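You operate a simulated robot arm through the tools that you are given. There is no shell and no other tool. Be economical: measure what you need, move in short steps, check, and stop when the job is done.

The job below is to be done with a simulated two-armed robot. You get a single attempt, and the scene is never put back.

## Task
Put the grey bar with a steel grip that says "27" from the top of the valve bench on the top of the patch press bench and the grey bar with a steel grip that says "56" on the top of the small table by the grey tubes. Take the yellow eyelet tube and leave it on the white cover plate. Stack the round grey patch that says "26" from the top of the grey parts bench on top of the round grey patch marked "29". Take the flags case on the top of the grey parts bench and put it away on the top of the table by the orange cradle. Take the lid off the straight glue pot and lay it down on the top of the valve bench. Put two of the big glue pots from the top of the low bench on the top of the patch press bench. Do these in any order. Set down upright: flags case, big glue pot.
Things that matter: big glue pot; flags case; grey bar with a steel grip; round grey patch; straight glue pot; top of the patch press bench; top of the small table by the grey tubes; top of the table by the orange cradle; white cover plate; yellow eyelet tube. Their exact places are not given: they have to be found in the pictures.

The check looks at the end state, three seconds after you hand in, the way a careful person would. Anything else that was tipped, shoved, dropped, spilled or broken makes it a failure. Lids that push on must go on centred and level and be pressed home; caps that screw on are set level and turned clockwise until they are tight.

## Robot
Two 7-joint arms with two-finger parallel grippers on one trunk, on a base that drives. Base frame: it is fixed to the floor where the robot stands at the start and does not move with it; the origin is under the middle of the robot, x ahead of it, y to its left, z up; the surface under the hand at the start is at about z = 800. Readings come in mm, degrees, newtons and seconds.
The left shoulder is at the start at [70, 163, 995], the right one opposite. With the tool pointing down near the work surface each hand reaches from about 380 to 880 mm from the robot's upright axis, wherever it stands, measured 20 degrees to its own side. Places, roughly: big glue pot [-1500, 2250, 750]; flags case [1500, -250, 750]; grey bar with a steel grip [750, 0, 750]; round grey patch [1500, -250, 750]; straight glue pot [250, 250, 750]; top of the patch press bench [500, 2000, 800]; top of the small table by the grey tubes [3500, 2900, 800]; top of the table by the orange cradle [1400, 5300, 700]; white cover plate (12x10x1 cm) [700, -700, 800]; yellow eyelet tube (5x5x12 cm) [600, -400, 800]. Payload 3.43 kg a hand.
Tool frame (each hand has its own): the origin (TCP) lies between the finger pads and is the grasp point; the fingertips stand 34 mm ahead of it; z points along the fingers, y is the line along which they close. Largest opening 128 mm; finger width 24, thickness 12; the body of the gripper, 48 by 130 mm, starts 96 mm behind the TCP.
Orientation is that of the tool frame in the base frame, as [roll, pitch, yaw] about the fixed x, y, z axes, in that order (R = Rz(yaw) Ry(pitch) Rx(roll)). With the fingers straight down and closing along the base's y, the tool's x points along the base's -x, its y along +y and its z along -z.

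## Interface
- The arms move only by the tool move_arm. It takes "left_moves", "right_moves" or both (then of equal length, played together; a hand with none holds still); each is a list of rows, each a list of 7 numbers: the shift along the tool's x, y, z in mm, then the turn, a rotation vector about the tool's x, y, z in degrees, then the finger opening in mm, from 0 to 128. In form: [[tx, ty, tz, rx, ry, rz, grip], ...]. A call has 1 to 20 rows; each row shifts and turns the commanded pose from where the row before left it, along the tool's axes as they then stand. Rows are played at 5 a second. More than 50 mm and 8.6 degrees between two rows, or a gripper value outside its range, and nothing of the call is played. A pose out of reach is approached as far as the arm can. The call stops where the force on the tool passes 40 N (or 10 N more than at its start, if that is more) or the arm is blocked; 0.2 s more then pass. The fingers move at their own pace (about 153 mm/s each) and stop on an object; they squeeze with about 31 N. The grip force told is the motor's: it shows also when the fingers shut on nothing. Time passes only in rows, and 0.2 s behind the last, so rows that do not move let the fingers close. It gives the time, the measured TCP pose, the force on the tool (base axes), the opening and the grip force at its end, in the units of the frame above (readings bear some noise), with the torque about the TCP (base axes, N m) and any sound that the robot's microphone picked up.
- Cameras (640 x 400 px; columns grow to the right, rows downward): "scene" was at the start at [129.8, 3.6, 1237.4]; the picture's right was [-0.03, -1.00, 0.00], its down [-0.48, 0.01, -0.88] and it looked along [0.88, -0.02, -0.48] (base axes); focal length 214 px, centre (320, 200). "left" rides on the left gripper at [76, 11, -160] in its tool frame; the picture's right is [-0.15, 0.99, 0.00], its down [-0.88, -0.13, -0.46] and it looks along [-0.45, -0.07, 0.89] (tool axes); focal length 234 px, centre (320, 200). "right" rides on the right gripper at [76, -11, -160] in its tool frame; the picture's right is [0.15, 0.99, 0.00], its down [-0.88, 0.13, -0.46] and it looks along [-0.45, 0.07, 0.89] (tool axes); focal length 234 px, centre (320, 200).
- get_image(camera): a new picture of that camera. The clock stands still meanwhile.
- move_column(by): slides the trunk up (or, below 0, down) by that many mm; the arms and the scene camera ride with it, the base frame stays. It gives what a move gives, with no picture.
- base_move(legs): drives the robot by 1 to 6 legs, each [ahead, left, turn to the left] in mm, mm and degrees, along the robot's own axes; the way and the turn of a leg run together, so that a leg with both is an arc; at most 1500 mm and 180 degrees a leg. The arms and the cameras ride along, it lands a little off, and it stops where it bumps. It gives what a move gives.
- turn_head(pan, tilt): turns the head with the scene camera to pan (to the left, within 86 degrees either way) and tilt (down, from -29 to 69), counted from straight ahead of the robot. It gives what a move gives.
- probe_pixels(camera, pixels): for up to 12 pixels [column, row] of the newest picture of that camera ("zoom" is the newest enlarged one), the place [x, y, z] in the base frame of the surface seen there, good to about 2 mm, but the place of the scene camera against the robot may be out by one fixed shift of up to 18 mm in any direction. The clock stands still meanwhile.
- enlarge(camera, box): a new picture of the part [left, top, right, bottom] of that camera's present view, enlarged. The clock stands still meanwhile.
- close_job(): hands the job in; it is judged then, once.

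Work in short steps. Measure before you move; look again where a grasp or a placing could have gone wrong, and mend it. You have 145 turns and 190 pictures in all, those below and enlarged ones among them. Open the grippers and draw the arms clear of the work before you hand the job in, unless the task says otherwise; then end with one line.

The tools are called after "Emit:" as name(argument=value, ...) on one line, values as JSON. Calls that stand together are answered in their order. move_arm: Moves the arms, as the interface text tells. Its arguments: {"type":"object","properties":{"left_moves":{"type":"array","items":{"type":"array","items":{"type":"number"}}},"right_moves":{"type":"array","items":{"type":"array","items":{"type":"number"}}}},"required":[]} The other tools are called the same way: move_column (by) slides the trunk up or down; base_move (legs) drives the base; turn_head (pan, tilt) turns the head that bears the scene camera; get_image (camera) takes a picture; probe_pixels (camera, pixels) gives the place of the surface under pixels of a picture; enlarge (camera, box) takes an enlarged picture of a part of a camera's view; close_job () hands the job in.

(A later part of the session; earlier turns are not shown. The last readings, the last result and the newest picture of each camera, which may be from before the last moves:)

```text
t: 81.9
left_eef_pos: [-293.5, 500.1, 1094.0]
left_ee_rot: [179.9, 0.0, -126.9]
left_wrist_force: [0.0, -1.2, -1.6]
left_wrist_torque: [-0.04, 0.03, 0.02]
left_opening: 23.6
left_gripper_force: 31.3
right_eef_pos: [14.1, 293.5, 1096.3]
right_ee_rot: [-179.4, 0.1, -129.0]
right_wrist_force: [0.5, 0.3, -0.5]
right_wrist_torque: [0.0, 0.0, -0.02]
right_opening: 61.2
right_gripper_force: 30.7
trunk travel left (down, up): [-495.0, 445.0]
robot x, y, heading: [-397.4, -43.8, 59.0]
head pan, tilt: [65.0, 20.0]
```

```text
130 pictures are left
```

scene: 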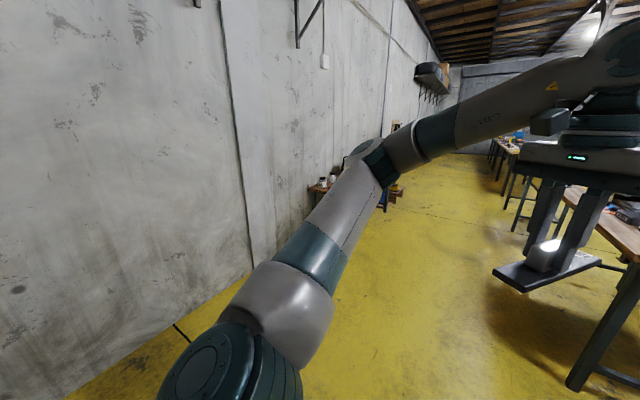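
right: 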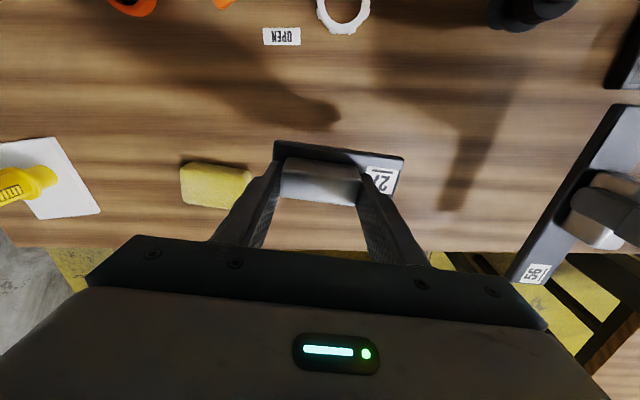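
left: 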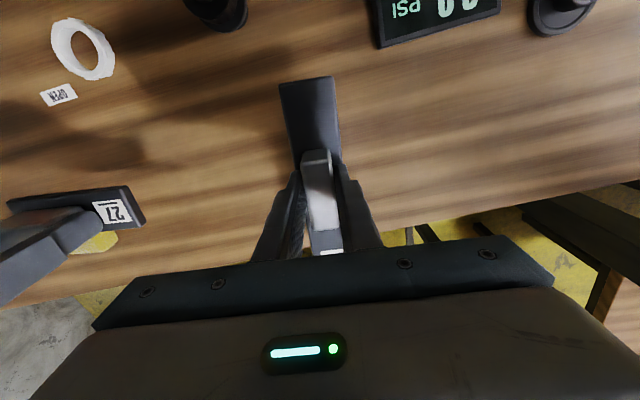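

The press bench is ahead (corners near (295,200), (368,186)). Enlarge that view and probe the bench geometry.

Emit:
turn_head(pan=5, tilt=12)

Emit:
get_image(camera="scene")

Emit:
enlarge(camera="scene", box=[240, 110, 420, 220])

Emit:
enlarge(camera="scene", box=[0, 150, 180, 260])

```text
t: 83.2
left_eef_pos: [-293.4, 501.0, 1094.7]
left_ee_rot: [-180.0, 0.0, -126.9]
left_wrist_force: [0.0, -0.2, -1.6]
left_wrist_torque: [0.0, 0.02, -0.02]
left_opening: 23.6
left_gripper_force: 31.3
right_eef_pos: [13.4, 292.7, 1095.6]
right_ee_rot: [-179.5, 0.2, -129.0]
right_wrist_force: [0.0, 0.3, -1.2]
right_wrist_torque: [-0.01, -0.02, 0.0]
right_opening: 61.1
right_gripper_force: 31.1
trunk travel left (down, up): [-495.0, 445.0]
robot x, y, heading: [-394.2, -42.9, 59.0]
head pan, tilt: [5.0, 12.0]
```

```text
129 pictures are left
```

scene: 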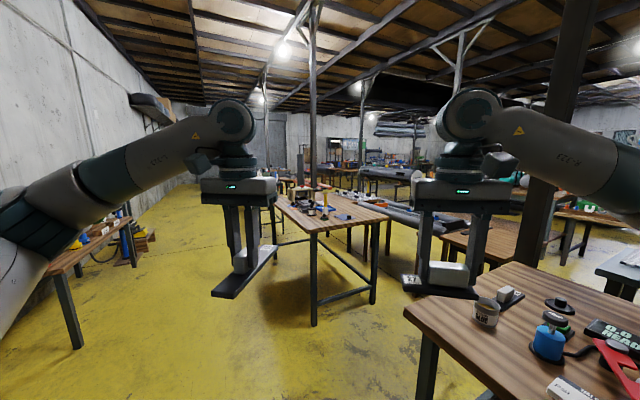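

```text
3.56 times, centred on (330, 165) of scene
```

zoom: 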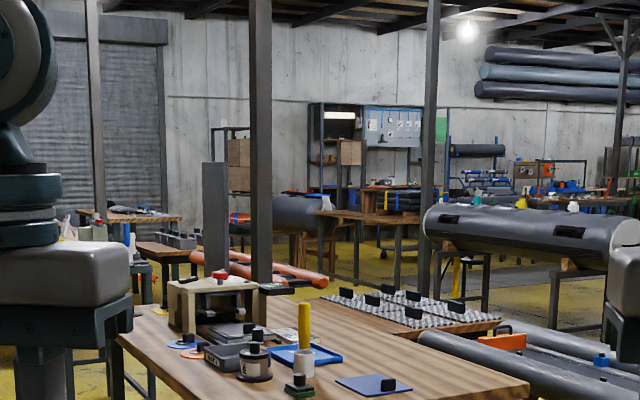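

```text
3.56 times, centred on (90, 205) of scene
```

zoom: 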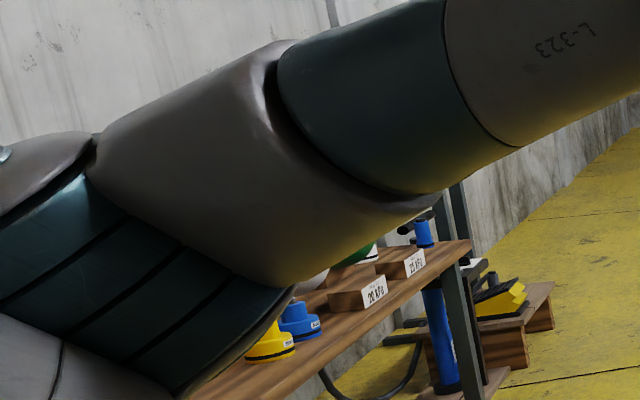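

Probe the press bench corners and low-bench corners.

Emit:
probe_pixels(camera="scene", pixels=[[314, 232], [386, 216], [276, 198], [350, 224], [345, 205], [330, 213], [370, 214], [50, 270], [128, 220], [72, 230], [315, 170], [340, 190]])

```text
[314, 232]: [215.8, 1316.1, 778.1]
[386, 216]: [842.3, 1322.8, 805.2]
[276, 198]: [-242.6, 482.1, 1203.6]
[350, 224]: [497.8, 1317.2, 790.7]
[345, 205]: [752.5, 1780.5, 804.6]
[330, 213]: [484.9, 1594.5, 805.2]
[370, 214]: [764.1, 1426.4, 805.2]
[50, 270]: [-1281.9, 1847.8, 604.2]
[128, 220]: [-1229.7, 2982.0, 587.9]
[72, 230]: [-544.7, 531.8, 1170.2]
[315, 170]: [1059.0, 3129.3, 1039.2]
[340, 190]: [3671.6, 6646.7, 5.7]
```

Bench front edge is y≈1316, x 205–845, top z≈800. I'll approach from its open left side: raise the column, drive to about (-400,1600) facing +x.

Emit:
move_column(by=180)

Emit:
base_move(legs=[[0, 0, 31], [1500, 0, 0], [150, 0, 0], [0, 0, -90]])

Emit:
turn_head(pan=0, tilt=35)

Emit:
get_image(camera="scene")

```text
t: 85.2
left_eef_pos: [-293.8, 500.3, 1274.8]
left_ee_rot: [-180.0, 0.0, -126.8]
left_wrist_force: [0.1, -0.4, -2.3]
left_wrist_torque: [-0.01, 0.02, -0.01]
left_opening: 23.4
left_gripper_force: 30.7
right_eef_pos: [13.5, 292.7, 1276.8]
right_ee_rot: [-179.3, 0.1, -128.9]
right_wrist_force: [0.6, 0.0, -0.9]
right_wrist_torque: [0.01, 0.01, -0.01]
right_opening: 60.9
right_gripper_force: 31.3
trunk travel left (down, up): [-675.0, 265.0]
robot x, y, heading: [-398.9, -43.2, 59.0]
head pan, tilt: [5.0, 12.0]
```

```text
t: 98.9
left_eef_pos: [145.6, 1782.3, 1274.4]
left_ee_rot: [-180.0, 0.0, 172.3]
left_wrist_force: [-0.4, 0.8, -2.4]
left_wrist_torque: [-0.02, 0.01, -0.01]
left_opening: 23.3
left_gripper_force: 30.4
right_eef_pos: [115.3, 1412.3, 1276.8]
right_ee_rot: [-179.4, 0.2, 170.2]
right_wrist_force: [1.2, -0.2, -1.0]
right_wrist_torque: [0.01, -0.03, -0.02]
right_opening: 61.4
right_gripper_force: 31.0
trunk travel left (down, up): [-675.0, 265.0]
robot x, y, heading: [-378.7, 1610.1, -1.5]
head pan, tilt: [5.0, 12.0]
```

```text
t: 99.8
left_eef_pos: [146.4, 1781.1, 1275.8]
left_ee_rot: [180.0, 0.0, 172.4]
left_wrist_force: [0.8, -0.5, -1.6]
left_wrist_torque: [0.0, 0.01, -0.03]
left_opening: 23.2
left_gripper_force: 31.2
right_eef_pos: [114.9, 1412.4, 1276.3]
right_ee_rot: [-179.5, 0.1, 170.2]
right_wrist_force: [-0.3, -1.0, -0.8]
right_wrist_torque: [-0.01, 0.02, 0.0]
right_opening: 61.2
right_gripper_force: 30.7
trunk travel left (down, up): [-675.0, 265.0]
robot x, y, heading: [-376.5, 1610.2, -1.5]
head pan, tilt: [0.0, 35.0]
```

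```text
126 pictures are left
```

scene: 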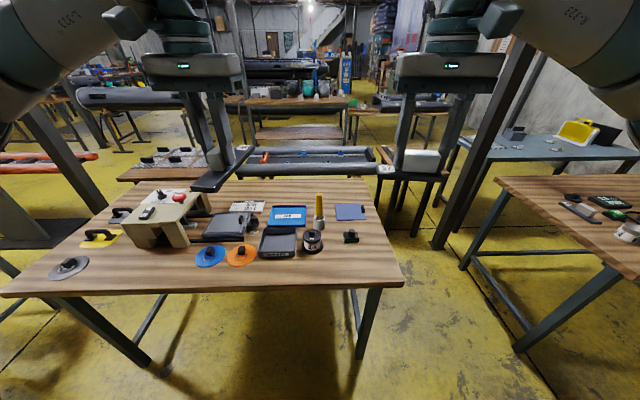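

Free space along the near edge: around (150,275)–(390,275). Probe bench positions.

Emit:
probe_pixels(camera="scene", pixels=[[150, 275], [250, 280], [370, 270], [400, 283], [10, 290], [243, 255], [207, 255], [278, 243], [68, 268], [350, 236], [385, 245], [330, 260]])

```text
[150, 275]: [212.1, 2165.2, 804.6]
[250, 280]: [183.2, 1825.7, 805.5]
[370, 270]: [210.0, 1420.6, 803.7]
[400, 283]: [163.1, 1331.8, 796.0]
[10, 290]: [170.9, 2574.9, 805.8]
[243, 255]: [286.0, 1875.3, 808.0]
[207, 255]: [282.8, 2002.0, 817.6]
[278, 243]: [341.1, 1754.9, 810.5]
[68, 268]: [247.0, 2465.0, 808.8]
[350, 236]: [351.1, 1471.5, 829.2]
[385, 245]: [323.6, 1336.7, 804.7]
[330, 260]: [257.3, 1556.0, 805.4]
```

Place bar 27 at about (240,1415): lower the column, move the right over and down close.

Emit:
move_column(by=-150)

Emit:
move_arm(right_moves=[[-41, 8, 0, 0, 0, 0, 0], [-41, 8, 0, 0, 0, 0, 0], [-41, 8, 0, 0, 0, 0, 0], [0, 0, 49, 0, 0, 0, 0], [0, 0, 49, 0, 0, 0, 0], [0, 0, 49, 0, 0, 0, 0], [0, 0, 49, 0, 0, 0, 0], [0, 0, 0, 0, 0, 0, 0]])

Emit:
get_image(camera="right")

```text
t: 101.5
left_eef_pos: [146.0, 1782.3, 1124.7]
left_ee_rot: [179.9, 0.0, 172.3]
left_wrist_force: [-0.7, -0.2, -1.2]
left_wrist_torque: [-0.02, 0.01, 0.05]
left_opening: 23.3
left_gripper_force: 30.4
right_eef_pos: [115.5, 1412.7, 1124.7]
right_ee_rot: [-179.4, 0.0, 170.2]
right_wrist_force: [0.3, -0.6, -1.0]
right_wrist_torque: [0.03, -0.02, 0.01]
right_opening: 61.2
right_gripper_force: 31.0
trunk travel left (down, up): [-525.0, 415.0]
robot x, y, heading: [-375.5, 1606.6, -1.7]
head pan, tilt: [0.0, 35.0]
```

```text
t: 103.3
left_eef_pos: [145.9, 1782.7, 1126.1]
left_ee_rot: [180.0, 0.1, 172.3]
left_wrist_force: [0.2, 0.2, -1.7]
left_wrist_torque: [-0.03, 0.09, 0.0]
left_opening: 23.4
left_gripper_force: 31.2
right_eef_pos: [238.0, 1414.5, 929.0]
right_ee_rot: [-179.4, 0.3, 170.1]
right_wrist_force: [0.2, -0.1, -0.8]
right_wrist_torque: [0.01, 0.01, -0.03]
right_opening: 61.0
right_gripper_force: 30.9
trunk travel left (down, up): [-525.0, 415.0]
robot x, y, heading: [-377.6, 1604.9, -1.7]
head pan, tilt: [0.0, 35.0]
```

```text
125 pictures are left
```

right: 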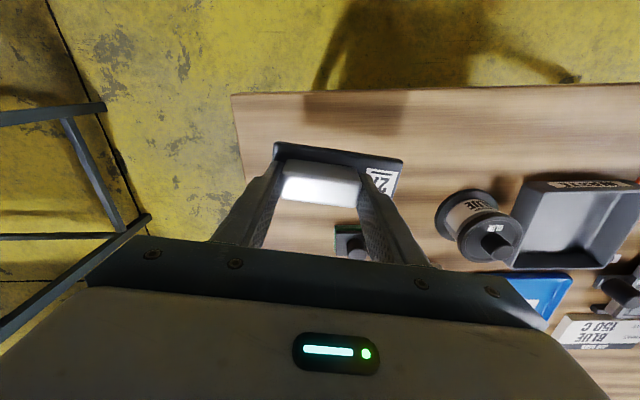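

Spot is clear. Probe bench height with this camera, then lower to contact.

Emit:
probe_pixels(camera="right", pixels=[[260, 130], [420, 130], [300, 235], [260, 215], [350, 235]])

Emit:
move_arm(right_moves=[[0, 0, 40, 0, 0, 0, 0], [0, 0, 26, 0, 0, 0, 0], [0, 0, 5, 0, 0, 0, 0], [0, 0, 2, 0, 0, 0, 0], [0, 0, 0, 0, 0, 0, 0]])

```text
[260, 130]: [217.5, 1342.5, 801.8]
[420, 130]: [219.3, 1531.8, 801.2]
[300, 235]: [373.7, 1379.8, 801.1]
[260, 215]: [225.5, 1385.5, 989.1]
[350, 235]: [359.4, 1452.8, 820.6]
```

```text
t: 104.5
left_eef_pos: [145.9, 1780.9, 1124.3]
left_ee_rot: [180.0, -0.1, 172.3]
left_wrist_force: [-0.2, 0.1, -1.8]
left_wrist_torque: [0.0, 0.01, -0.01]
left_opening: 23.4
left_gripper_force: 30.9
right_eef_pos: [239.4, 1411.7, 855.8]
right_ee_rot: [-179.4, 0.0, 170.2]
right_wrist_force: [-0.4, -0.7, -1.4]
right_wrist_torque: [-0.02, 0.0, 0.01]
right_opening: 61.5
right_gripper_force: 30.3
trunk travel left (down, up): [-525.0, 415.0]
robot x, y, heading: [-379.9, 1611.6, -1.6]
head pan, tilt: [0.0, 35.0]
```

Emit:
move_arm(right_moves=[[0, 0, 1.5, 0, 0, 0, 0], [0, 0, 1.5, 0, 0, 0, 0], [0, 0, 0, 0, 0, 0, 0]])

```text
t: 105.3
left_eef_pos: [146.1, 1782.2, 1124.7]
left_ee_rot: [179.9, 0.0, 172.3]
left_wrist_force: [-0.1, -0.2, -0.3]
left_wrist_torque: [0.05, 0.04, 0.0]
left_opening: 23.4
left_gripper_force: 30.8
right_eef_pos: [241.3, 1412.3, 854.5]
right_ee_rot: [-179.3, 0.1, 170.2]
right_wrist_force: [-1.2, 0.5, -1.3]
right_wrist_torque: [0.0, -0.01, -0.02]
right_opening: 61.2
right_gripper_force: 31.0
trunk travel left (down, up): [-525.0, 415.0]
robot x, y, heading: [-376.2, 1610.2, -1.8]
head pan, tilt: [0.0, 35.0]
```

Emit:
move_arm(right_moves=[[0, 0, 1, 0, 0, 0, 0], [0, 0, 1, 0, 0, 0, 0], [0, 0, 0, 0, 0, 0, 0]])

```text
t: 106.1
left_eef_pos: [146.0, 1780.9, 1125.2]
left_ee_rot: [180.0, 0.1, 172.2]
left_wrist_force: [0.2, -0.9, -0.7]
left_wrist_torque: [0.02, 0.02, -0.02]
left_opening: 23.6
left_gripper_force: 30.6
right_eef_pos: [239.8, 1413.3, 852.9]
right_ee_rot: [-179.3, 0.1, 170.2]
right_wrist_force: [0.7, 0.2, -0.1]
right_wrist_torque: [-0.04, -0.01, 0.0]
right_opening: 61.0
right_gripper_force: 31.2
trunk travel left (down, up): [-525.0, 415.0]
robot x, y, heading: [-379.0, 1606.5, -1.8]
head pan, tilt: [0.0, 35.0]
```

Force is lifting off the hand's load (-1.3→-0.1), so it touches. Release and rise.

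Emit:
move_arm(right_moves=[[0, 0, 0.5, 0, 0, 0, 0], [0, 0, 0, 0, 0, 0, 80], [0, 0, 0, 0, 0, 0, 90], [0, 0, -40, 0, 0, 0, 90], [0, 0, -45, 0, 0, 0, 90], [0, 0, -45, 0, 0, 0, 90], [40, 0, -25, 0, 0, 0, 90], [45, 0, 0, 0, 0, 0, 90], [40, 0, 0, 0, 0, 0, 90]])

Emit:
get_image(camera="right")

```text
t: 108.1
left_eef_pos: [145.9, 1782.4, 1125.0]
left_ee_rot: [-180.0, 0.1, 172.3]
left_wrist_force: [-0.2, -0.3, -1.9]
left_wrist_torque: [0.02, 0.0, 0.02]
left_opening: 23.6
left_gripper_force: 31.1
right_eef_pos: [116.3, 1435.2, 1005.4]
right_ee_rot: [-179.3, 0.2, 170.2]
right_wrist_force: [-1.0, -0.3, 0.7]
right_wrist_torque: [-0.02, -0.01, 0.05]
right_opening: 90.0
right_gripper_force: 0.1
trunk travel left (down, up): [-525.0, 415.0]
robot x, y, heading: [-378.6, 1608.3, -1.9]
head pan, tilt: [0.0, 35.0]
```

```text
124 pictures are left
```

right: 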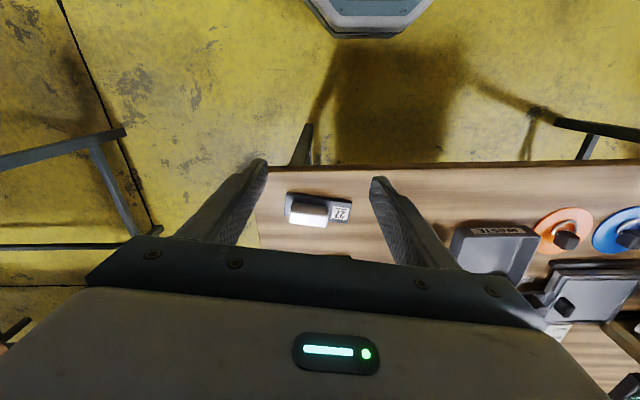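

Bar 27 is placed. Now the way to the small table by the grey tubes: raise the column for an overview.

Emit:
move_column(by=400)

Emit:
turn_head(pan=15, tilt=18)

Emit:
get_image(camera="scene")

Emit:
turn_head(pan=80, tilt=18)

Emit:
get_image(camera="scene")

Emit:
turn_head(pan=-50, tilt=25)

Emit:
get_image(camera="scene")

```text
t: 112.0
left_eef_pos: [146.7, 1781.5, 1525.5]
left_ee_rot: [180.0, -0.1, 172.2]
left_wrist_force: [0.4, -0.2, -2.0]
left_wrist_torque: [-0.01, 0.03, -0.01]
left_opening: 23.7
left_gripper_force: 31.2
right_eef_pos: [117.8, 1434.4, 1406.9]
right_ee_rot: [-179.5, 0.0, 170.2]
right_wrist_force: [-0.2, 0.4, -0.2]
right_wrist_torque: [-0.04, 0.01, 0.0]
right_opening: 90.3
right_gripper_force: 0.0
trunk travel left (down, up): [-925.0, 15.0]
robot x, y, heading: [-381.3, 1607.3, -1.8]
head pan, tilt: [0.0, 35.0]
```

```text
t: 112.8
left_eef_pos: [146.9, 1782.5, 1524.2]
left_ee_rot: [180.0, -0.1, 172.3]
left_wrist_force: [-0.8, 0.2, -2.0]
left_wrist_torque: [0.0, 0.05, -0.06]
left_opening: 23.5
left_gripper_force: 31.2
right_eef_pos: [117.7, 1435.7, 1405.5]
right_ee_rot: [-179.4, 0.2, 170.1]
right_wrist_force: [-0.5, 0.3, -0.3]
right_wrist_torque: [0.01, -0.03, 0.0]
right_opening: 89.9
right_gripper_force: 0.1
trunk travel left (down, up): [-925.0, 15.0]
robot x, y, heading: [-376.8, 1609.0, -1.8]
head pan, tilt: [15.0, 18.0]
```

```text
123 pictures are left
```

scene: 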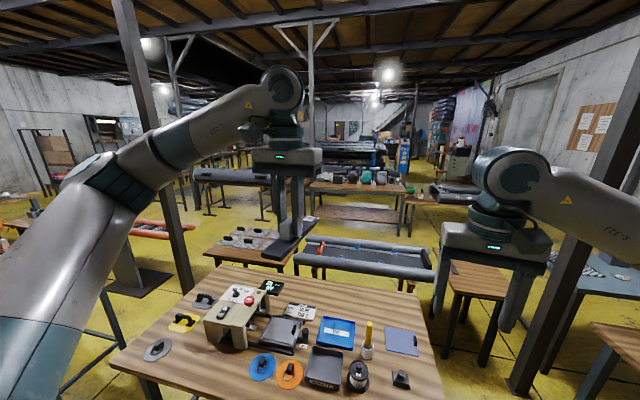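

```text
t: 114.1
left_eef_pos: [146.5, 1781.2, 1523.7]
left_ee_rot: [-180.0, 0.1, 172.3]
left_wrist_force: [-0.8, 0.3, -1.9]
left_wrist_torque: [-0.02, 0.05, 0.02]
left_opening: 23.5
left_gripper_force: 30.9
right_eef_pos: [117.9, 1435.3, 1406.2]
right_ee_rot: [-179.4, 0.1, 170.2]
right_wrist_force: [-0.3, -0.5, -0.3]
right_wrist_torque: [0.01, 0.02, 0.03]
right_opening: 90.0
right_gripper_force: 0.1
trunk travel left (down, up): [-925.0, 15.0]
robot x, y, heading: [-380.9, 1606.6, -1.9]
head pan, tilt: [80.0, 18.0]
```

```text
122 pictures are left
```

scene: 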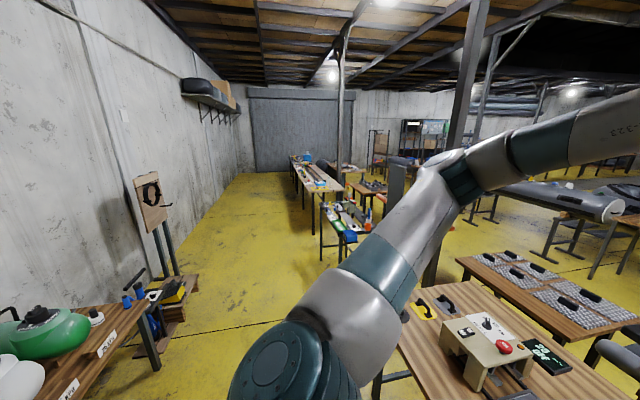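

```text
t: 116.2
left_eef_pos: [147.0, 1781.3, 1525.1]
left_ee_rot: [180.0, 0.0, 172.2]
left_wrist_force: [-0.9, -0.5, -1.8]
left_wrist_torque: [0.01, 0.01, 0.01]
left_opening: 23.3
left_gripper_force: 31.2
right_eef_pos: [118.8, 1435.7, 1405.7]
right_ee_rot: [-179.4, 0.0, 170.1]
right_wrist_force: [-0.2, 0.1, 0.1]
right_wrist_torque: [0.02, 0.02, 0.03]
right_opening: 90.0
right_gripper_force: 0.1
trunk travel left (down, up): [-925.0, 15.0]
robot x, y, heading: [-377.1, 1607.7, -1.6]
head pan, tilt: [-50.0, 25.0]
```

```text
121 pictures are left
```

scene: 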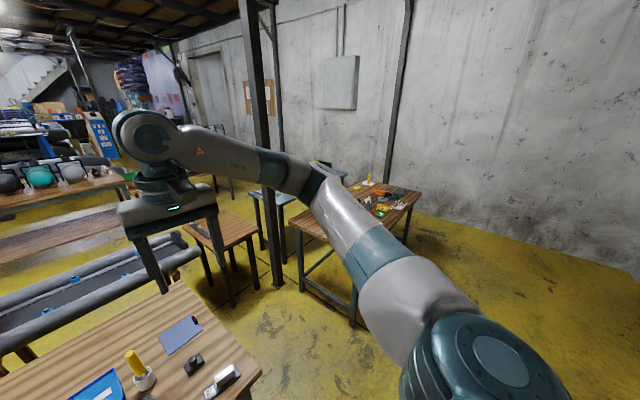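

Look closer at the far area around (300,180) where the small table should be (bearing ~19°, ~4 m).

Emit:
turn_head(pan=28, tilt=15)

Emit:
get_image(camera="scene")

Emit:
enlarge(camera="scene", box=[280, 110, 520, 260])

Emit:
enlarge(camera="scene", box=[100, 110, 340, 260])

```text
t: 117.8
left_eef_pos: [145.8, 1781.2, 1525.3]
left_ee_rot: [180.0, 0.0, 172.3]
left_wrist_force: [0.1, 1.0, -2.1]
left_wrist_torque: [0.01, 0.01, 0.0]
left_opening: 23.3
left_gripper_force: 30.9
right_eef_pos: [118.0, 1435.2, 1406.1]
right_ee_rot: [-179.4, 0.0, 170.2]
right_wrist_force: [-0.1, -0.3, -0.2]
right_wrist_torque: [-0.03, 0.01, 0.03]
right_opening: 90.0
right_gripper_force: 0.0
trunk travel left (down, up): [-925.0, 15.0]
robot x, y, heading: [-381.6, 1607.1, -1.8]
head pan, tilt: [28.0, 15.0]
```

```text
120 pictures are left
```

scene: 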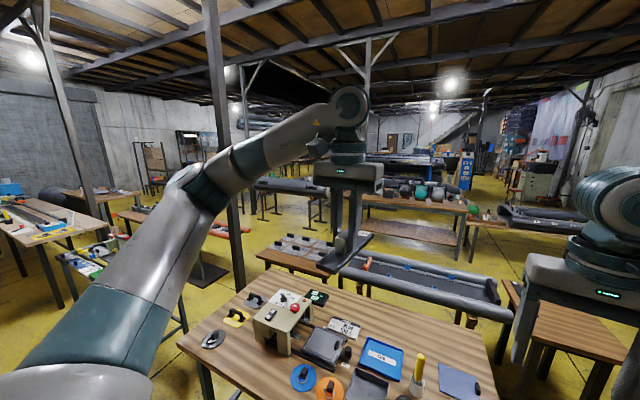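

```text
2.67 times, centred on (400, 185) of scene
```

zoom: 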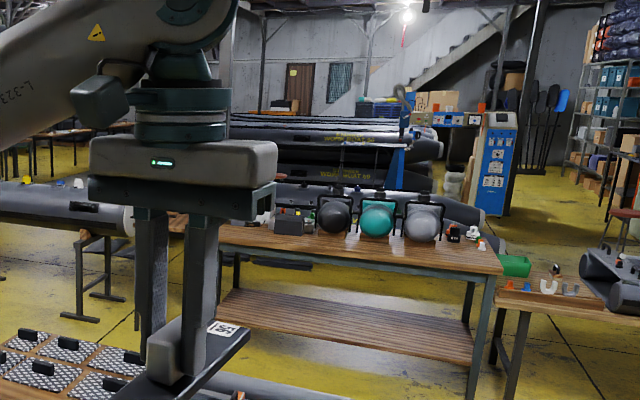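

```text
2.67 times, centred on (220, 185) of scene
```

zoom: 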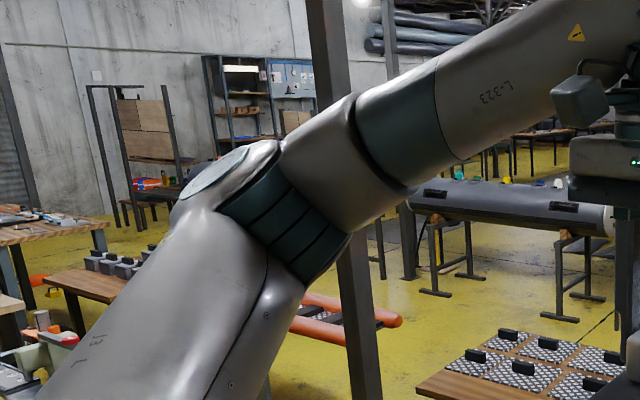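

I'll probe obstacle positions in this overview: tile table, raft frame, helmet bench, tank, posts.

Emit:
probe_pixels(camera="scene", pixels=[[260, 256], [330, 276], [300, 237], [240, 229], [205, 278], [510, 320], [500, 285], [400, 258], [466, 211], [455, 258], [262, 215], [318, 228]])

Emit:
probe_pixels(camera="scene", pixels=[[290, 186], [262, 183], [215, 265], [280, 225], [330, 225], [130, 218], [75, 285], [185, 330], [540, 375], [470, 260], [490, 275], [370, 206]])

```text
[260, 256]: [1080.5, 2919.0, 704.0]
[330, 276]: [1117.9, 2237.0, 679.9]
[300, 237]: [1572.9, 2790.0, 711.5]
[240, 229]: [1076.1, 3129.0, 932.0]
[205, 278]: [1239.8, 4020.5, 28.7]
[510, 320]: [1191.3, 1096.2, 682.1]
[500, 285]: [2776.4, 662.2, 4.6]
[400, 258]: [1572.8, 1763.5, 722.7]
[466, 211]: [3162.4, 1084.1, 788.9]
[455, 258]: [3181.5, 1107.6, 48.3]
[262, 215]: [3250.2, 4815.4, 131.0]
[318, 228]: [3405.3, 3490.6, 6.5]
```

```text
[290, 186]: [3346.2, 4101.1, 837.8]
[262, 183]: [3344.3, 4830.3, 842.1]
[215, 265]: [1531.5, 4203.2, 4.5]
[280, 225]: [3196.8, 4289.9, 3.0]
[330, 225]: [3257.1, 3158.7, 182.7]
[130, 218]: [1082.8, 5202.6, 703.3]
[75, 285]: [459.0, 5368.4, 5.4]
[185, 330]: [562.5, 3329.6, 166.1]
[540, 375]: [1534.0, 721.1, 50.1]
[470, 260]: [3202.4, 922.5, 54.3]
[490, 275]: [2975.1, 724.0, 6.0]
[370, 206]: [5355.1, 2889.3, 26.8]
```

Map so far: tile table x1080–1600,y2240–2920; raft south of it; tank at x≈3350,y≥3500; helmet bench x≥3160. I'll go around north: drive to about (-377,3400) and look again.

Emit:
base_move(legs=[[0, 0, 91], [1500, 0, 0], [300, 0, 0], [0, 0, -60]])

Emit:
turn_head(pan=0, tilt=25)

Emit:
get_image(camera="scene")

Emit:
turn_head(pan=-45, tilt=25)

Emit:
get_image(camera="scene")

```text
t: 133.4
left_eef_pos: [-2.6, 3845.4, 1525.6]
left_ee_rot: [180.0, 0.0, -156.9]
left_wrist_force: [0.3, 0.0, -2.3]
left_wrist_torque: [0.02, 0.0, 0.04]
left_opening: 23.5
left_gripper_force: 31.1
right_eef_pos: [151.1, 3533.8, 1406.1]
right_ee_rot: [-179.4, 0.1, -159.0]
right_wrist_force: [0.6, 0.1, 0.1]
right_wrist_torque: [-0.01, 0.01, 0.02]
right_opening: 89.9
right_gripper_force: 0.1
trunk travel left (down, up): [-925.0, 15.0]
robot x, y, heading: [-366.6, 3425.9, 29.1]
head pan, tilt: [28.0, 15.0]
```

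```text
t: 134.4
left_eef_pos: [-2.5, 3844.8, 1524.5]
left_ee_rot: [180.0, 0.0, -156.8]
left_wrist_force: [0.4, -0.2, -1.2]
left_wrist_torque: [0.0, 0.02, 0.02]
left_opening: 23.2
left_gripper_force: 30.4
right_eef_pos: [150.9, 3533.8, 1405.9]
right_ee_rot: [-179.4, 0.0, -159.0]
right_wrist_force: [-0.4, 0.8, -0.4]
right_wrist_torque: [0.0, -0.04, -0.01]
right_opening: 90.0
right_gripper_force: 0.0
trunk travel left (down, up): [-925.0, 15.0]
robot x, y, heading: [-361.6, 3428.9, 28.9]
head pan, tilt: [0.0, 25.0]
```

```text
117 pictures are left
```

scene: 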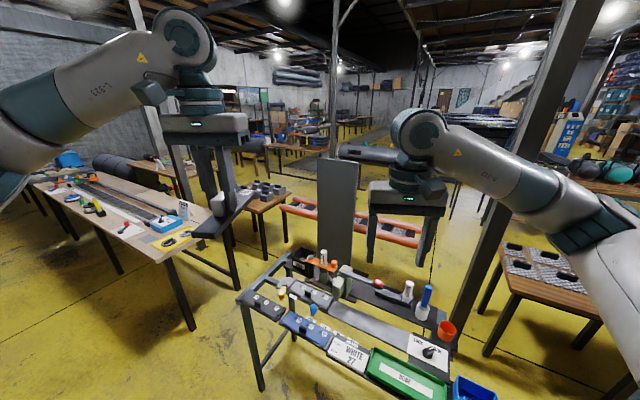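

```text
t: 135.5
left_eef_pos: [-3.3, 3845.4, 1524.6]
left_ee_rot: [-180.0, 0.0, -156.7]
left_wrist_force: [0.6, 0.4, -1.4]
left_wrist_torque: [0.02, 0.03, 0.01]
left_opening: 23.4
left_gripper_force: 31.3
right_eef_pos: [148.9, 3533.8, 1405.9]
right_ee_rot: [-179.5, 0.0, -158.9]
right_wrist_force: [-0.6, 0.3, -0.4]
right_wrist_torque: [0.0, -0.01, 0.0]
right_opening: 90.3
right_gripper_force: 0.1
trunk travel left (down, up): [-925.0, 15.0]
robot x, y, heading: [-363.1, 3425.5, 29.1]
head pan, tilt: [-45.0, 25.0]
```

```text
116 pictures are left
```

scene: 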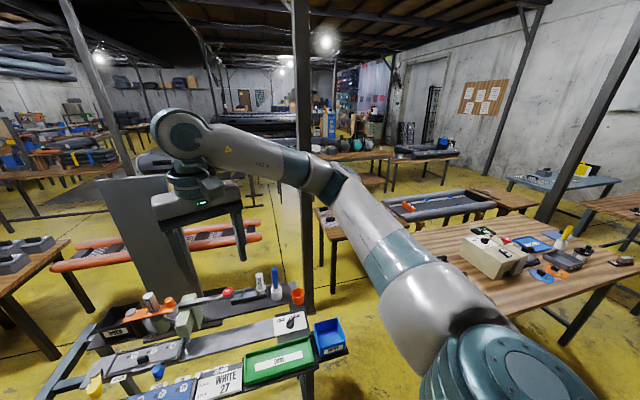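

A colourful bench blocks the way. Probe its extents, the post, and gap to the press bench.

Emit:
probe_pixels(camera="scene", pixels=[[345, 350], [300, 300], [308, 290], [312, 265], [515, 318], [400, 222], [325, 225], [250, 290], [262, 235], [75, 262], [160, 310], [375, 330]])

Emit:
turn_head(pan=5, tilt=25)

Emit:
get_image(camera="scene")

Emit:
probe_pixels(camera="scene", pixels=[[270, 290], [320, 262], [240, 290], [350, 258], [300, 210], [410, 240], [200, 235], [240, 290], [300, 230], [420, 260], [225, 260], [330, 170]])

```text
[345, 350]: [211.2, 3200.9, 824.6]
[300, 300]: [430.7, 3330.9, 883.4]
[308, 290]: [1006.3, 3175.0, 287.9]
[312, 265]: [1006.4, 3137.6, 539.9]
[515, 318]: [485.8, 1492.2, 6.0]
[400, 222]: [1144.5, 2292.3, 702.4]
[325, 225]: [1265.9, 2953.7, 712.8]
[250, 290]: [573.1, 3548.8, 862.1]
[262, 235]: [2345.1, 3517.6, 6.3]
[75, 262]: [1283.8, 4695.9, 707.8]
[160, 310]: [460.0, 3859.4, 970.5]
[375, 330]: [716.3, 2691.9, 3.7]
```

```text
t: 136.7
left_eef_pos: [-2.7, 3845.9, 1524.8]
left_ee_rot: [180.0, 0.0, -156.7]
left_wrist_force: [-0.5, -0.5, -1.9]
left_wrist_torque: [0.0, 0.02, 0.04]
left_opening: 23.2
left_gripper_force: 30.8
right_eef_pos: [150.6, 3533.9, 1405.1]
right_ee_rot: [-179.4, 0.1, -159.0]
right_wrist_force: [-0.1, 0.4, -0.5]
right_wrist_torque: [0.0, 0.03, 0.02]
right_opening: 89.9
right_gripper_force: 0.1
trunk travel left (down, up): [-925.0, 15.0]
robot x, y, heading: [-364.8, 3428.0, 29.0]
head pan, tilt: [5.0, 25.0]
```

```text
115 pictures are left
```

scene: 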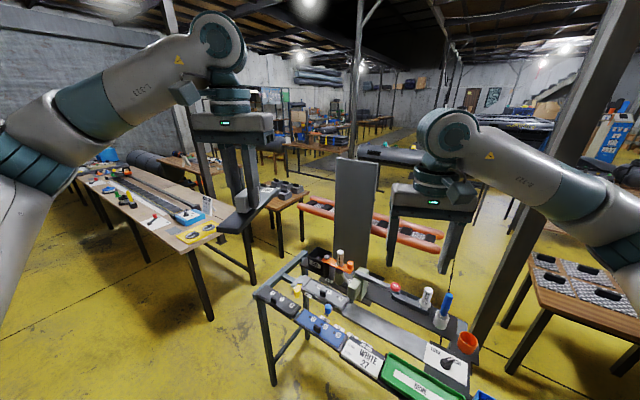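

```text
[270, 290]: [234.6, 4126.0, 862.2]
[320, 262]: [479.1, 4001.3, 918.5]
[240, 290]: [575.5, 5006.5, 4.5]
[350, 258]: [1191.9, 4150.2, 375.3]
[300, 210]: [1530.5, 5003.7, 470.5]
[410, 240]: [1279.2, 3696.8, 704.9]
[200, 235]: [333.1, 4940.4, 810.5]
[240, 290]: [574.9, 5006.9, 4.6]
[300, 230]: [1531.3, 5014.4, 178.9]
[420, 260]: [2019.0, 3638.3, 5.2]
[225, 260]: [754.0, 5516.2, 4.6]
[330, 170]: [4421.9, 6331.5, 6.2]
```

North is cluttered. Check the southern passage between valve bench and press bench: drive back to about (-365,900) facing +x and look.

Emit:
base_move(legs=[[0, 0, -119], [1500, 0, 0], [1030, 0, 0], [0, 0, 90]])

Emit:
turn_head(pan=0, tilt=30)

Emit:
get_image(camera="scene")

```text
t: 157.8
left_eef_pos: [143.5, 1086.6, 1525.5]
left_ee_rot: [180.0, 0.0, 174.2]
left_wrist_force: [-1.0, -1.2, -1.4]
left_wrist_torque: [0.01, 0.04, 0.02]
left_opening: 23.2
left_gripper_force: 30.5
right_eef_pos: [124.7, 738.8, 1405.6]
right_ee_rot: [-179.5, 0.1, 171.9]
right_wrist_force: [0.3, 0.6, 0.1]
right_wrist_torque: [0.0, 0.01, 0.03]
right_opening: 90.0
right_gripper_force: 0.0
trunk travel left (down, up): [-925.0, 15.0]
robot x, y, heading: [-377.2, 897.7, -0.0]
head pan, tilt: [5.0, 25.0]
```

```text
t: 158.5
left_eef_pos: [142.1, 1087.1, 1525.8]
left_ee_rot: [-180.0, -0.1, 174.0]
left_wrist_force: [-0.6, 0.9, -2.3]
left_wrist_torque: [-0.02, 0.0, 0.03]
left_opening: 23.2
left_gripper_force: 31.4
right_eef_pos: [125.0, 739.4, 1404.9]
right_ee_rot: [-179.4, 0.1, 172.0]
right_wrist_force: [-0.1, 0.2, -0.1]
right_wrist_torque: [0.03, 0.0, 0.03]
right_opening: 89.8
right_gripper_force: 0.0
trunk travel left (down, up): [-925.0, 15.0]
robot x, y, heading: [-378.2, 898.2, -0.2]
head pan, tilt: [0.0, 30.0]
```

```text
114 pictures are left
```

scene: 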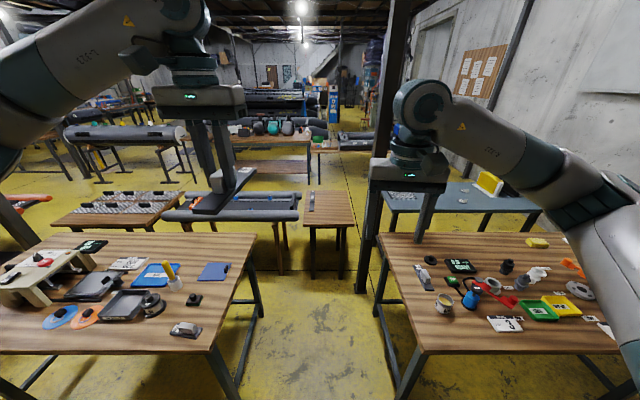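

Probe the passage's features.

Emit:
probe_pixels(camera="scene", pixels=[[363, 288], [304, 226], [352, 226], [308, 192], [345, 192], [298, 219], [299, 196], [256, 240], [379, 236], [392, 208], [425, 352], [360, 250]])

Emit:
probe_pixels(camera="scene", pixels=[[540, 206], [480, 212], [460, 183], [313, 145], [340, 150], [165, 225], [185, 195], [60, 222], [370, 145], [345, 270], [500, 184], [385, 190]])

```text
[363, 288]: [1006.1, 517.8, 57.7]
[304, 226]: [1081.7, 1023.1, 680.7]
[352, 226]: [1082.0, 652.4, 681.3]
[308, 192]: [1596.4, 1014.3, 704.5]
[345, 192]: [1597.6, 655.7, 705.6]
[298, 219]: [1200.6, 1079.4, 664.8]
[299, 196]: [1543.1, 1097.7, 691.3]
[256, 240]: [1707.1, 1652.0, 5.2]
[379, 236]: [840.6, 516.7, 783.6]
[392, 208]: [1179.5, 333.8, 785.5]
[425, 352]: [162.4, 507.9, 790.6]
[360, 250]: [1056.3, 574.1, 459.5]
```

```text
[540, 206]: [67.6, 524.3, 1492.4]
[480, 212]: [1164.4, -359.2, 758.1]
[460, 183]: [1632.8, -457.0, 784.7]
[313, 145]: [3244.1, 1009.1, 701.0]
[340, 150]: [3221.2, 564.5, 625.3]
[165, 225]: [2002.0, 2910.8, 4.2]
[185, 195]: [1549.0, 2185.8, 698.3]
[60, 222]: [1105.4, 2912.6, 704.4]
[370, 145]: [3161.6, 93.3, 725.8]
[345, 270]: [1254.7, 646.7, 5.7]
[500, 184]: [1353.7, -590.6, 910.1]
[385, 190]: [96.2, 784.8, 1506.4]
```

The east side is only open from the north (row of tables at x≈1080–1600 otherwise gapless). I'll go via y≈4500, between the colourful bench and the tool table, and look from there.

Emit:
base_move(legs=[[0, 0, 90], [1500, 0, 0], [1500, 0, 0], [610, 0, 0], [0, 0, -90], [700, 0, 0]])

Emit:
turn_head(pan=0, tilt=35)

Emit:
get_image(camera="scene")

Emit:
turn_head(pan=60, tilt=25)

Emit:
get_image(camera="scene")

```text
t: 187.1
left_eef_pos: [909.9, 4691.8, 1526.1]
left_ee_rot: [-180.0, 0.0, 172.9]
left_wrist_force: [-0.7, 0.0, -0.6]
left_wrist_torque: [0.02, 0.01, 0.02]
left_opening: 23.0
left_gripper_force: 30.7
right_eef_pos: [884.5, 4344.4, 1406.1]
right_ee_rot: [-179.4, 0.2, 170.8]
right_wrist_force: [0.5, 0.2, 0.4]
right_wrist_torque: [-0.02, -0.03, -0.01]
right_opening: 90.0
right_gripper_force: 0.1
trunk travel left (down, up): [-925.0, 15.0]
robot x, y, heading: [388.8, 4512.2, -1.2]
head pan, tilt: [0.0, 30.0]
```

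```text
t: 187.8
left_eef_pos: [910.2, 4691.4, 1525.1]
left_ee_rot: [-180.0, 0.0, 172.9]
left_wrist_force: [0.3, 0.8, -1.2]
left_wrist_torque: [-0.01, 0.03, -0.03]
left_opening: 23.8
left_gripper_force: 31.3
right_eef_pos: [886.7, 4345.3, 1406.6]
right_ee_rot: [-179.5, 0.2, 170.8]
right_wrist_force: [-0.2, 1.1, -0.5]
right_wrist_torque: [-0.01, -0.02, -0.01]
right_opening: 89.8
right_gripper_force: 0.0
trunk travel left (down, up): [-925.0, 15.0]
robot x, y, heading: [387.8, 4509.1, -0.9]
head pan, tilt: [0.0, 35.0]
```

```text
113 pictures are left
```

scene: 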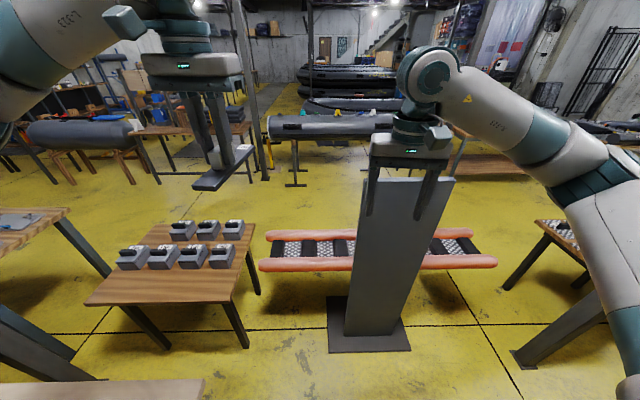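

```text
t: 189.1
left_eef_pos: [911.0, 4691.9, 1525.1]
left_ee_rot: [180.0, 0.0, 172.9]
left_wrist_force: [0.2, 0.1, -2.9]
left_wrist_torque: [0.0, 0.02, -0.02]
left_opening: 23.6
left_gripper_force: 31.0
right_eef_pos: [884.7, 4344.4, 1404.9]
right_ee_rot: [-179.4, 0.1, 170.8]
right_wrist_force: [-0.7, 0.5, -0.2]
right_wrist_torque: [0.01, 0.02, 0.0]
right_opening: 90.1
right_gripper_force: 0.1
trunk travel left (down, up): [-925.0, 15.0]
robot x, y, heading: [387.0, 4508.0, -1.1]
head pan, tilt: [60.0, 25.0]
```

```text
112 pictures are left
```

scene: 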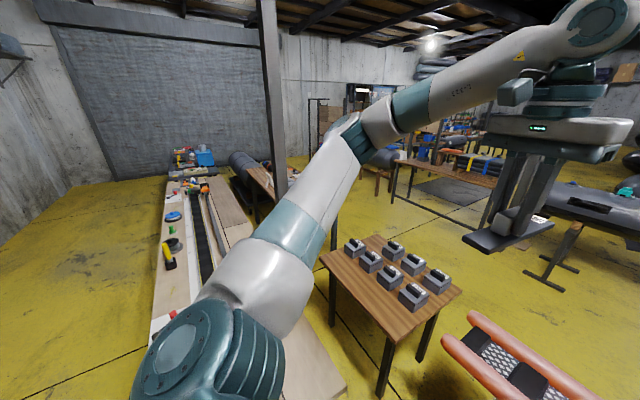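

Open view: case table centre, north side floor free. Probe table corners, tool-table edge and the cradle.

Emit:
probe_pixels(camera="scene", pixels=[[321, 256], [378, 236], [460, 291], [390, 343], [345, 378], [280, 215], [330, 220], [470, 312], [446, 340], [365, 290], [420, 240], [395, 200]])

Emit:
turn_head(pan=-5, tilt=35)

Emit:
get_image(camera="scene")

Emit:
probe_pixels(camera="scene", pixels=[[280, 268], [278, 236], [515, 265], [490, 235], [350, 350], [430, 350], [540, 365], [560, 225], [400, 170], [470, 165], [440, 210], [535, 290]])

```text
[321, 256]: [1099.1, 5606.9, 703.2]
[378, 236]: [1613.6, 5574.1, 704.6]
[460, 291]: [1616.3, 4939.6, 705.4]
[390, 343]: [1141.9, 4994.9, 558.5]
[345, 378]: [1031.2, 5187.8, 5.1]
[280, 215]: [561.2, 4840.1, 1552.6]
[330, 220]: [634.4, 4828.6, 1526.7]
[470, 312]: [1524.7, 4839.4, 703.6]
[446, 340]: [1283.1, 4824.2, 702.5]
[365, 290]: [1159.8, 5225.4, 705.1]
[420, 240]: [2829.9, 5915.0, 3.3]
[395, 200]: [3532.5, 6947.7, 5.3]
```

```text
t: 190.4
left_eef_pos: [910.7, 4692.2, 1525.0]
left_ee_rot: [180.0, 0.0, 172.9]
left_wrist_force: [-0.3, -0.3, -1.6]
left_wrist_torque: [-0.02, 0.02, -0.01]
left_opening: 23.4
left_gripper_force: 31.1
right_eef_pos: [885.8, 4345.7, 1406.8]
right_ee_rot: [-179.4, 0.1, 170.9]
right_wrist_force: [0.8, 0.0, 0.2]
right_wrist_torque: [-0.01, -0.02, 0.0]
right_opening: 90.1
right_gripper_force: 0.1
trunk travel left (down, up): [-925.0, 15.0]
robot x, y, heading: [389.0, 4508.1, -1.0]
head pan, tilt: [-5.0, 35.0]
```

```text
111 pictures are left
```

scene: 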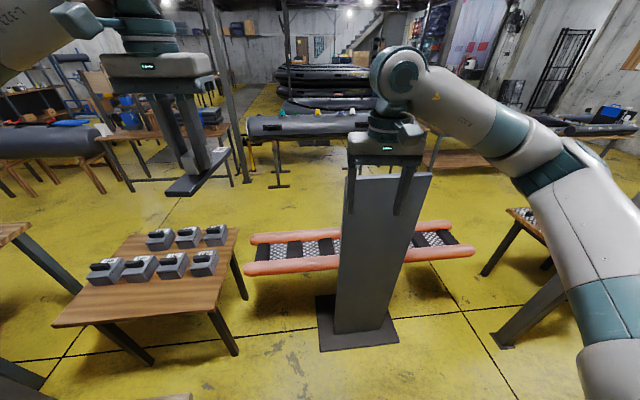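

```text
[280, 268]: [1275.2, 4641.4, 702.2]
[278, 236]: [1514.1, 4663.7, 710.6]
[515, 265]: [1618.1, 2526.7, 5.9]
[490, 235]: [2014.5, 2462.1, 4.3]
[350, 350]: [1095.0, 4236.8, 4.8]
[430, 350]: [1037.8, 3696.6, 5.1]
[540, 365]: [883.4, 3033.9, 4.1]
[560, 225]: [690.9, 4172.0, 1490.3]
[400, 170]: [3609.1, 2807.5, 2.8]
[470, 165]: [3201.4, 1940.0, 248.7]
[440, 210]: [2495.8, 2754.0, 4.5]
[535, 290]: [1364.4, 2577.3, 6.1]
```

Check where the tan surface at the bottom-left (180,396) is — it seems very close.

Emit:
probe_pixels(camera="scene", pixels=[[185, 397], [150, 398], [30, 385], [10, 235], [35, 232], [75, 285], [150, 395]])

Emit:
turn_head(pan=55, tilt=60)

Emit:
get_image(camera="scene")

Emit:
turn_head(pan=-50, tilt=55)

Emit:
get_image(camera="scene")

```text
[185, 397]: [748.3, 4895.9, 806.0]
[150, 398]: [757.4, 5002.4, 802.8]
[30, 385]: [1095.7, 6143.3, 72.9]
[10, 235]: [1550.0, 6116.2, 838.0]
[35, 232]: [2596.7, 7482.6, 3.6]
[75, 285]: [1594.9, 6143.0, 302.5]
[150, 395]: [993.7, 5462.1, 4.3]
```

```text
t: 191.7
left_eef_pos: [911.4, 4691.8, 1525.1]
left_ee_rot: [-179.9, 0.0, 172.9]
left_wrist_force: [0.2, -0.4, -2.3]
left_wrist_torque: [0.02, 0.05, -0.01]
left_opening: 23.5
left_gripper_force: 31.2
right_eef_pos: [886.1, 4344.5, 1405.4]
right_ee_rot: [-179.4, 0.0, 170.8]
right_wrist_force: [-0.6, 0.8, -0.1]
right_wrist_torque: [-0.01, 0.03, -0.02]
right_opening: 90.1
right_gripper_force: 0.0
trunk travel left (down, up): [-925.0, 15.0]
robot x, y, heading: [386.2, 4507.1, -1.4]
head pan, tilt: [55.0, 60.0]
```

```text
110 pictures are left
```

scene: 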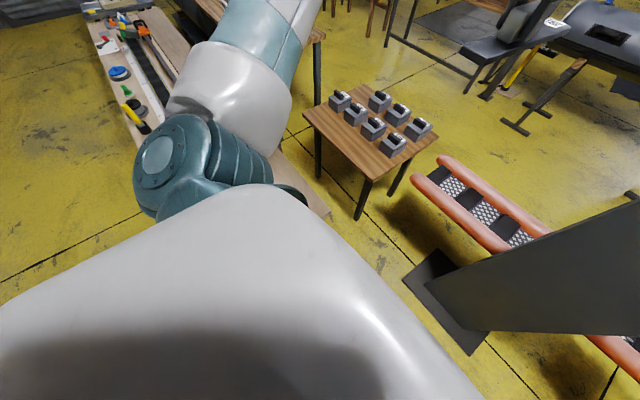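

```text
t: 193.6
left_eef_pos: [911.6, 4691.3, 1524.4]
left_ee_rot: [-180.0, -0.1, 172.9]
left_wrist_force: [0.6, 0.9, -0.7]
left_wrist_torque: [-0.04, 0.02, -0.03]
left_opening: 23.5
left_gripper_force: 30.9
right_eef_pos: [886.0, 4345.6, 1404.8]
right_ee_rot: [-179.4, 0.2, 170.8]
right_wrist_force: [-0.8, -0.2, 0.1]
right_wrist_torque: [-0.01, -0.04, 0.0]
right_opening: 90.2
right_gripper_force: 0.0
trunk travel left (down, up): [-925.0, 15.0]
robot x, y, heading: [386.1, 4515.9, -1.1]
head pan, tilt: [-50.0, 55.0]
```

```text
109 pictures are left
```

scene: 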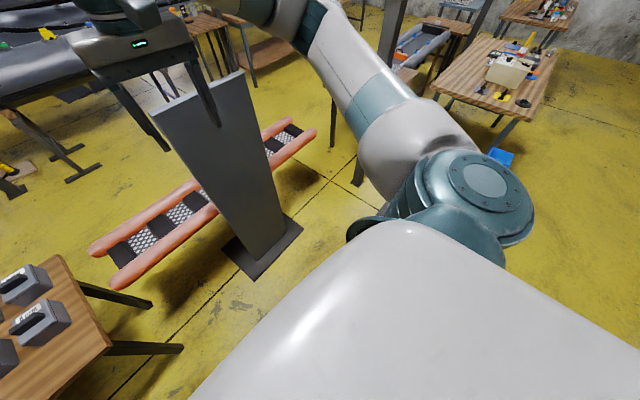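

I need the base's footprint to judge gaps; the hand cameras' upper edge shows the base front. Take the right and left pictures.

Emit:
get_image(camera="right")

Emit:
get_image(camera="left")

```text
108 pictures are left
```

right: 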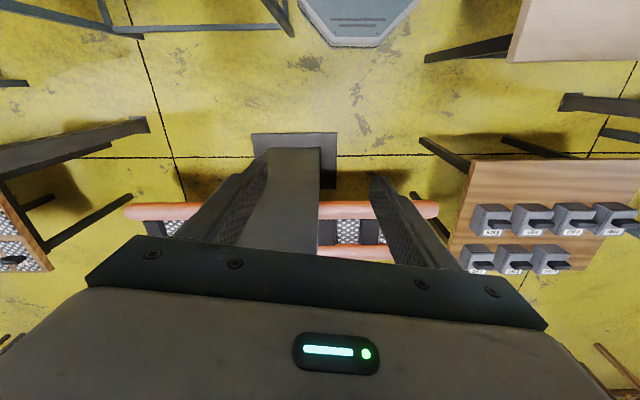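

```text
107 pictures are left
```

left: 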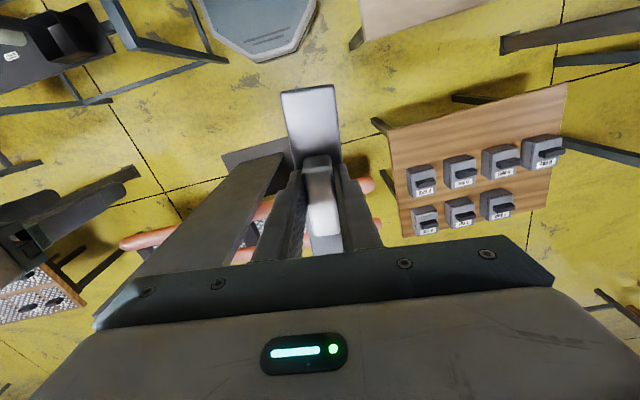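

Excellent overhead view. Probe base front, slab, bench feet, post foot and table feet.

Emit:
probe_pixels(camera="right", pixels=[[345, 44], [305, 14], [414, 12], [253, 134], [336, 134], [337, 186], [291, 33], [142, 37], [148, 124], [426, 58], [510, 60], [421, 140]])

Emit:
probe_pixels(camera="right", pixels=[[126, 214], [437, 212], [562, 100], [472, 162], [450, 265], [130, 200], [50, 242], [253, 185], [0, 160], [330, 140], [100, 5], [320, 130]])

Emit:
probe_pixels(camera="left", pixels=[[262, 62], [312, 15], [200, 5], [223, 62], [352, 48], [138, 172], [108, 100], [190, 215], [503, 45], [375, 125], [455, 98], [30, 160]])

```text
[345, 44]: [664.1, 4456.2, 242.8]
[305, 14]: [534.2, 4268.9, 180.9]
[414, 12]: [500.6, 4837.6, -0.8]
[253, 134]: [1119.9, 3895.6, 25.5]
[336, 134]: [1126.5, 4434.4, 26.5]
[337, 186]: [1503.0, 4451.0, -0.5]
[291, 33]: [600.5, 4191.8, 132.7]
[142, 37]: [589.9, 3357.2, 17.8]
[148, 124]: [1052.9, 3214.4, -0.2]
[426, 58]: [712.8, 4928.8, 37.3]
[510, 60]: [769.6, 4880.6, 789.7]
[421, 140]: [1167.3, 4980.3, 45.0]
```

```text
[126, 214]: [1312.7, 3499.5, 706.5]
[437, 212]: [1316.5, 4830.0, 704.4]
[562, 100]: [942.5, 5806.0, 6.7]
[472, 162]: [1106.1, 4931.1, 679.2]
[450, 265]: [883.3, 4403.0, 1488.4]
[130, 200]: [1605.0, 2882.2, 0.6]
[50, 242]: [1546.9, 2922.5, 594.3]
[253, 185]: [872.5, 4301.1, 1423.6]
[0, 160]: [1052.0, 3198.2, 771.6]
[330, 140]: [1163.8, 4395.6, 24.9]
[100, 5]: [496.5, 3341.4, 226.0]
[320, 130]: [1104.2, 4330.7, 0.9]
```

```text
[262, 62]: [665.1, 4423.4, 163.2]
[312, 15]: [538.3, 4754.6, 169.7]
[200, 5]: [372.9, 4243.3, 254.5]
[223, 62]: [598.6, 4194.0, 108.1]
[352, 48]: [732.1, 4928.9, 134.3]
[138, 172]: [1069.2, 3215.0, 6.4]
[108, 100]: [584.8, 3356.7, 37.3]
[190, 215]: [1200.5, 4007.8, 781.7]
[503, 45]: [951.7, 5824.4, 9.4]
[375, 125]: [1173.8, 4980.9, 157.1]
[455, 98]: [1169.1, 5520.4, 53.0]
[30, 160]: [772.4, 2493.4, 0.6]
```

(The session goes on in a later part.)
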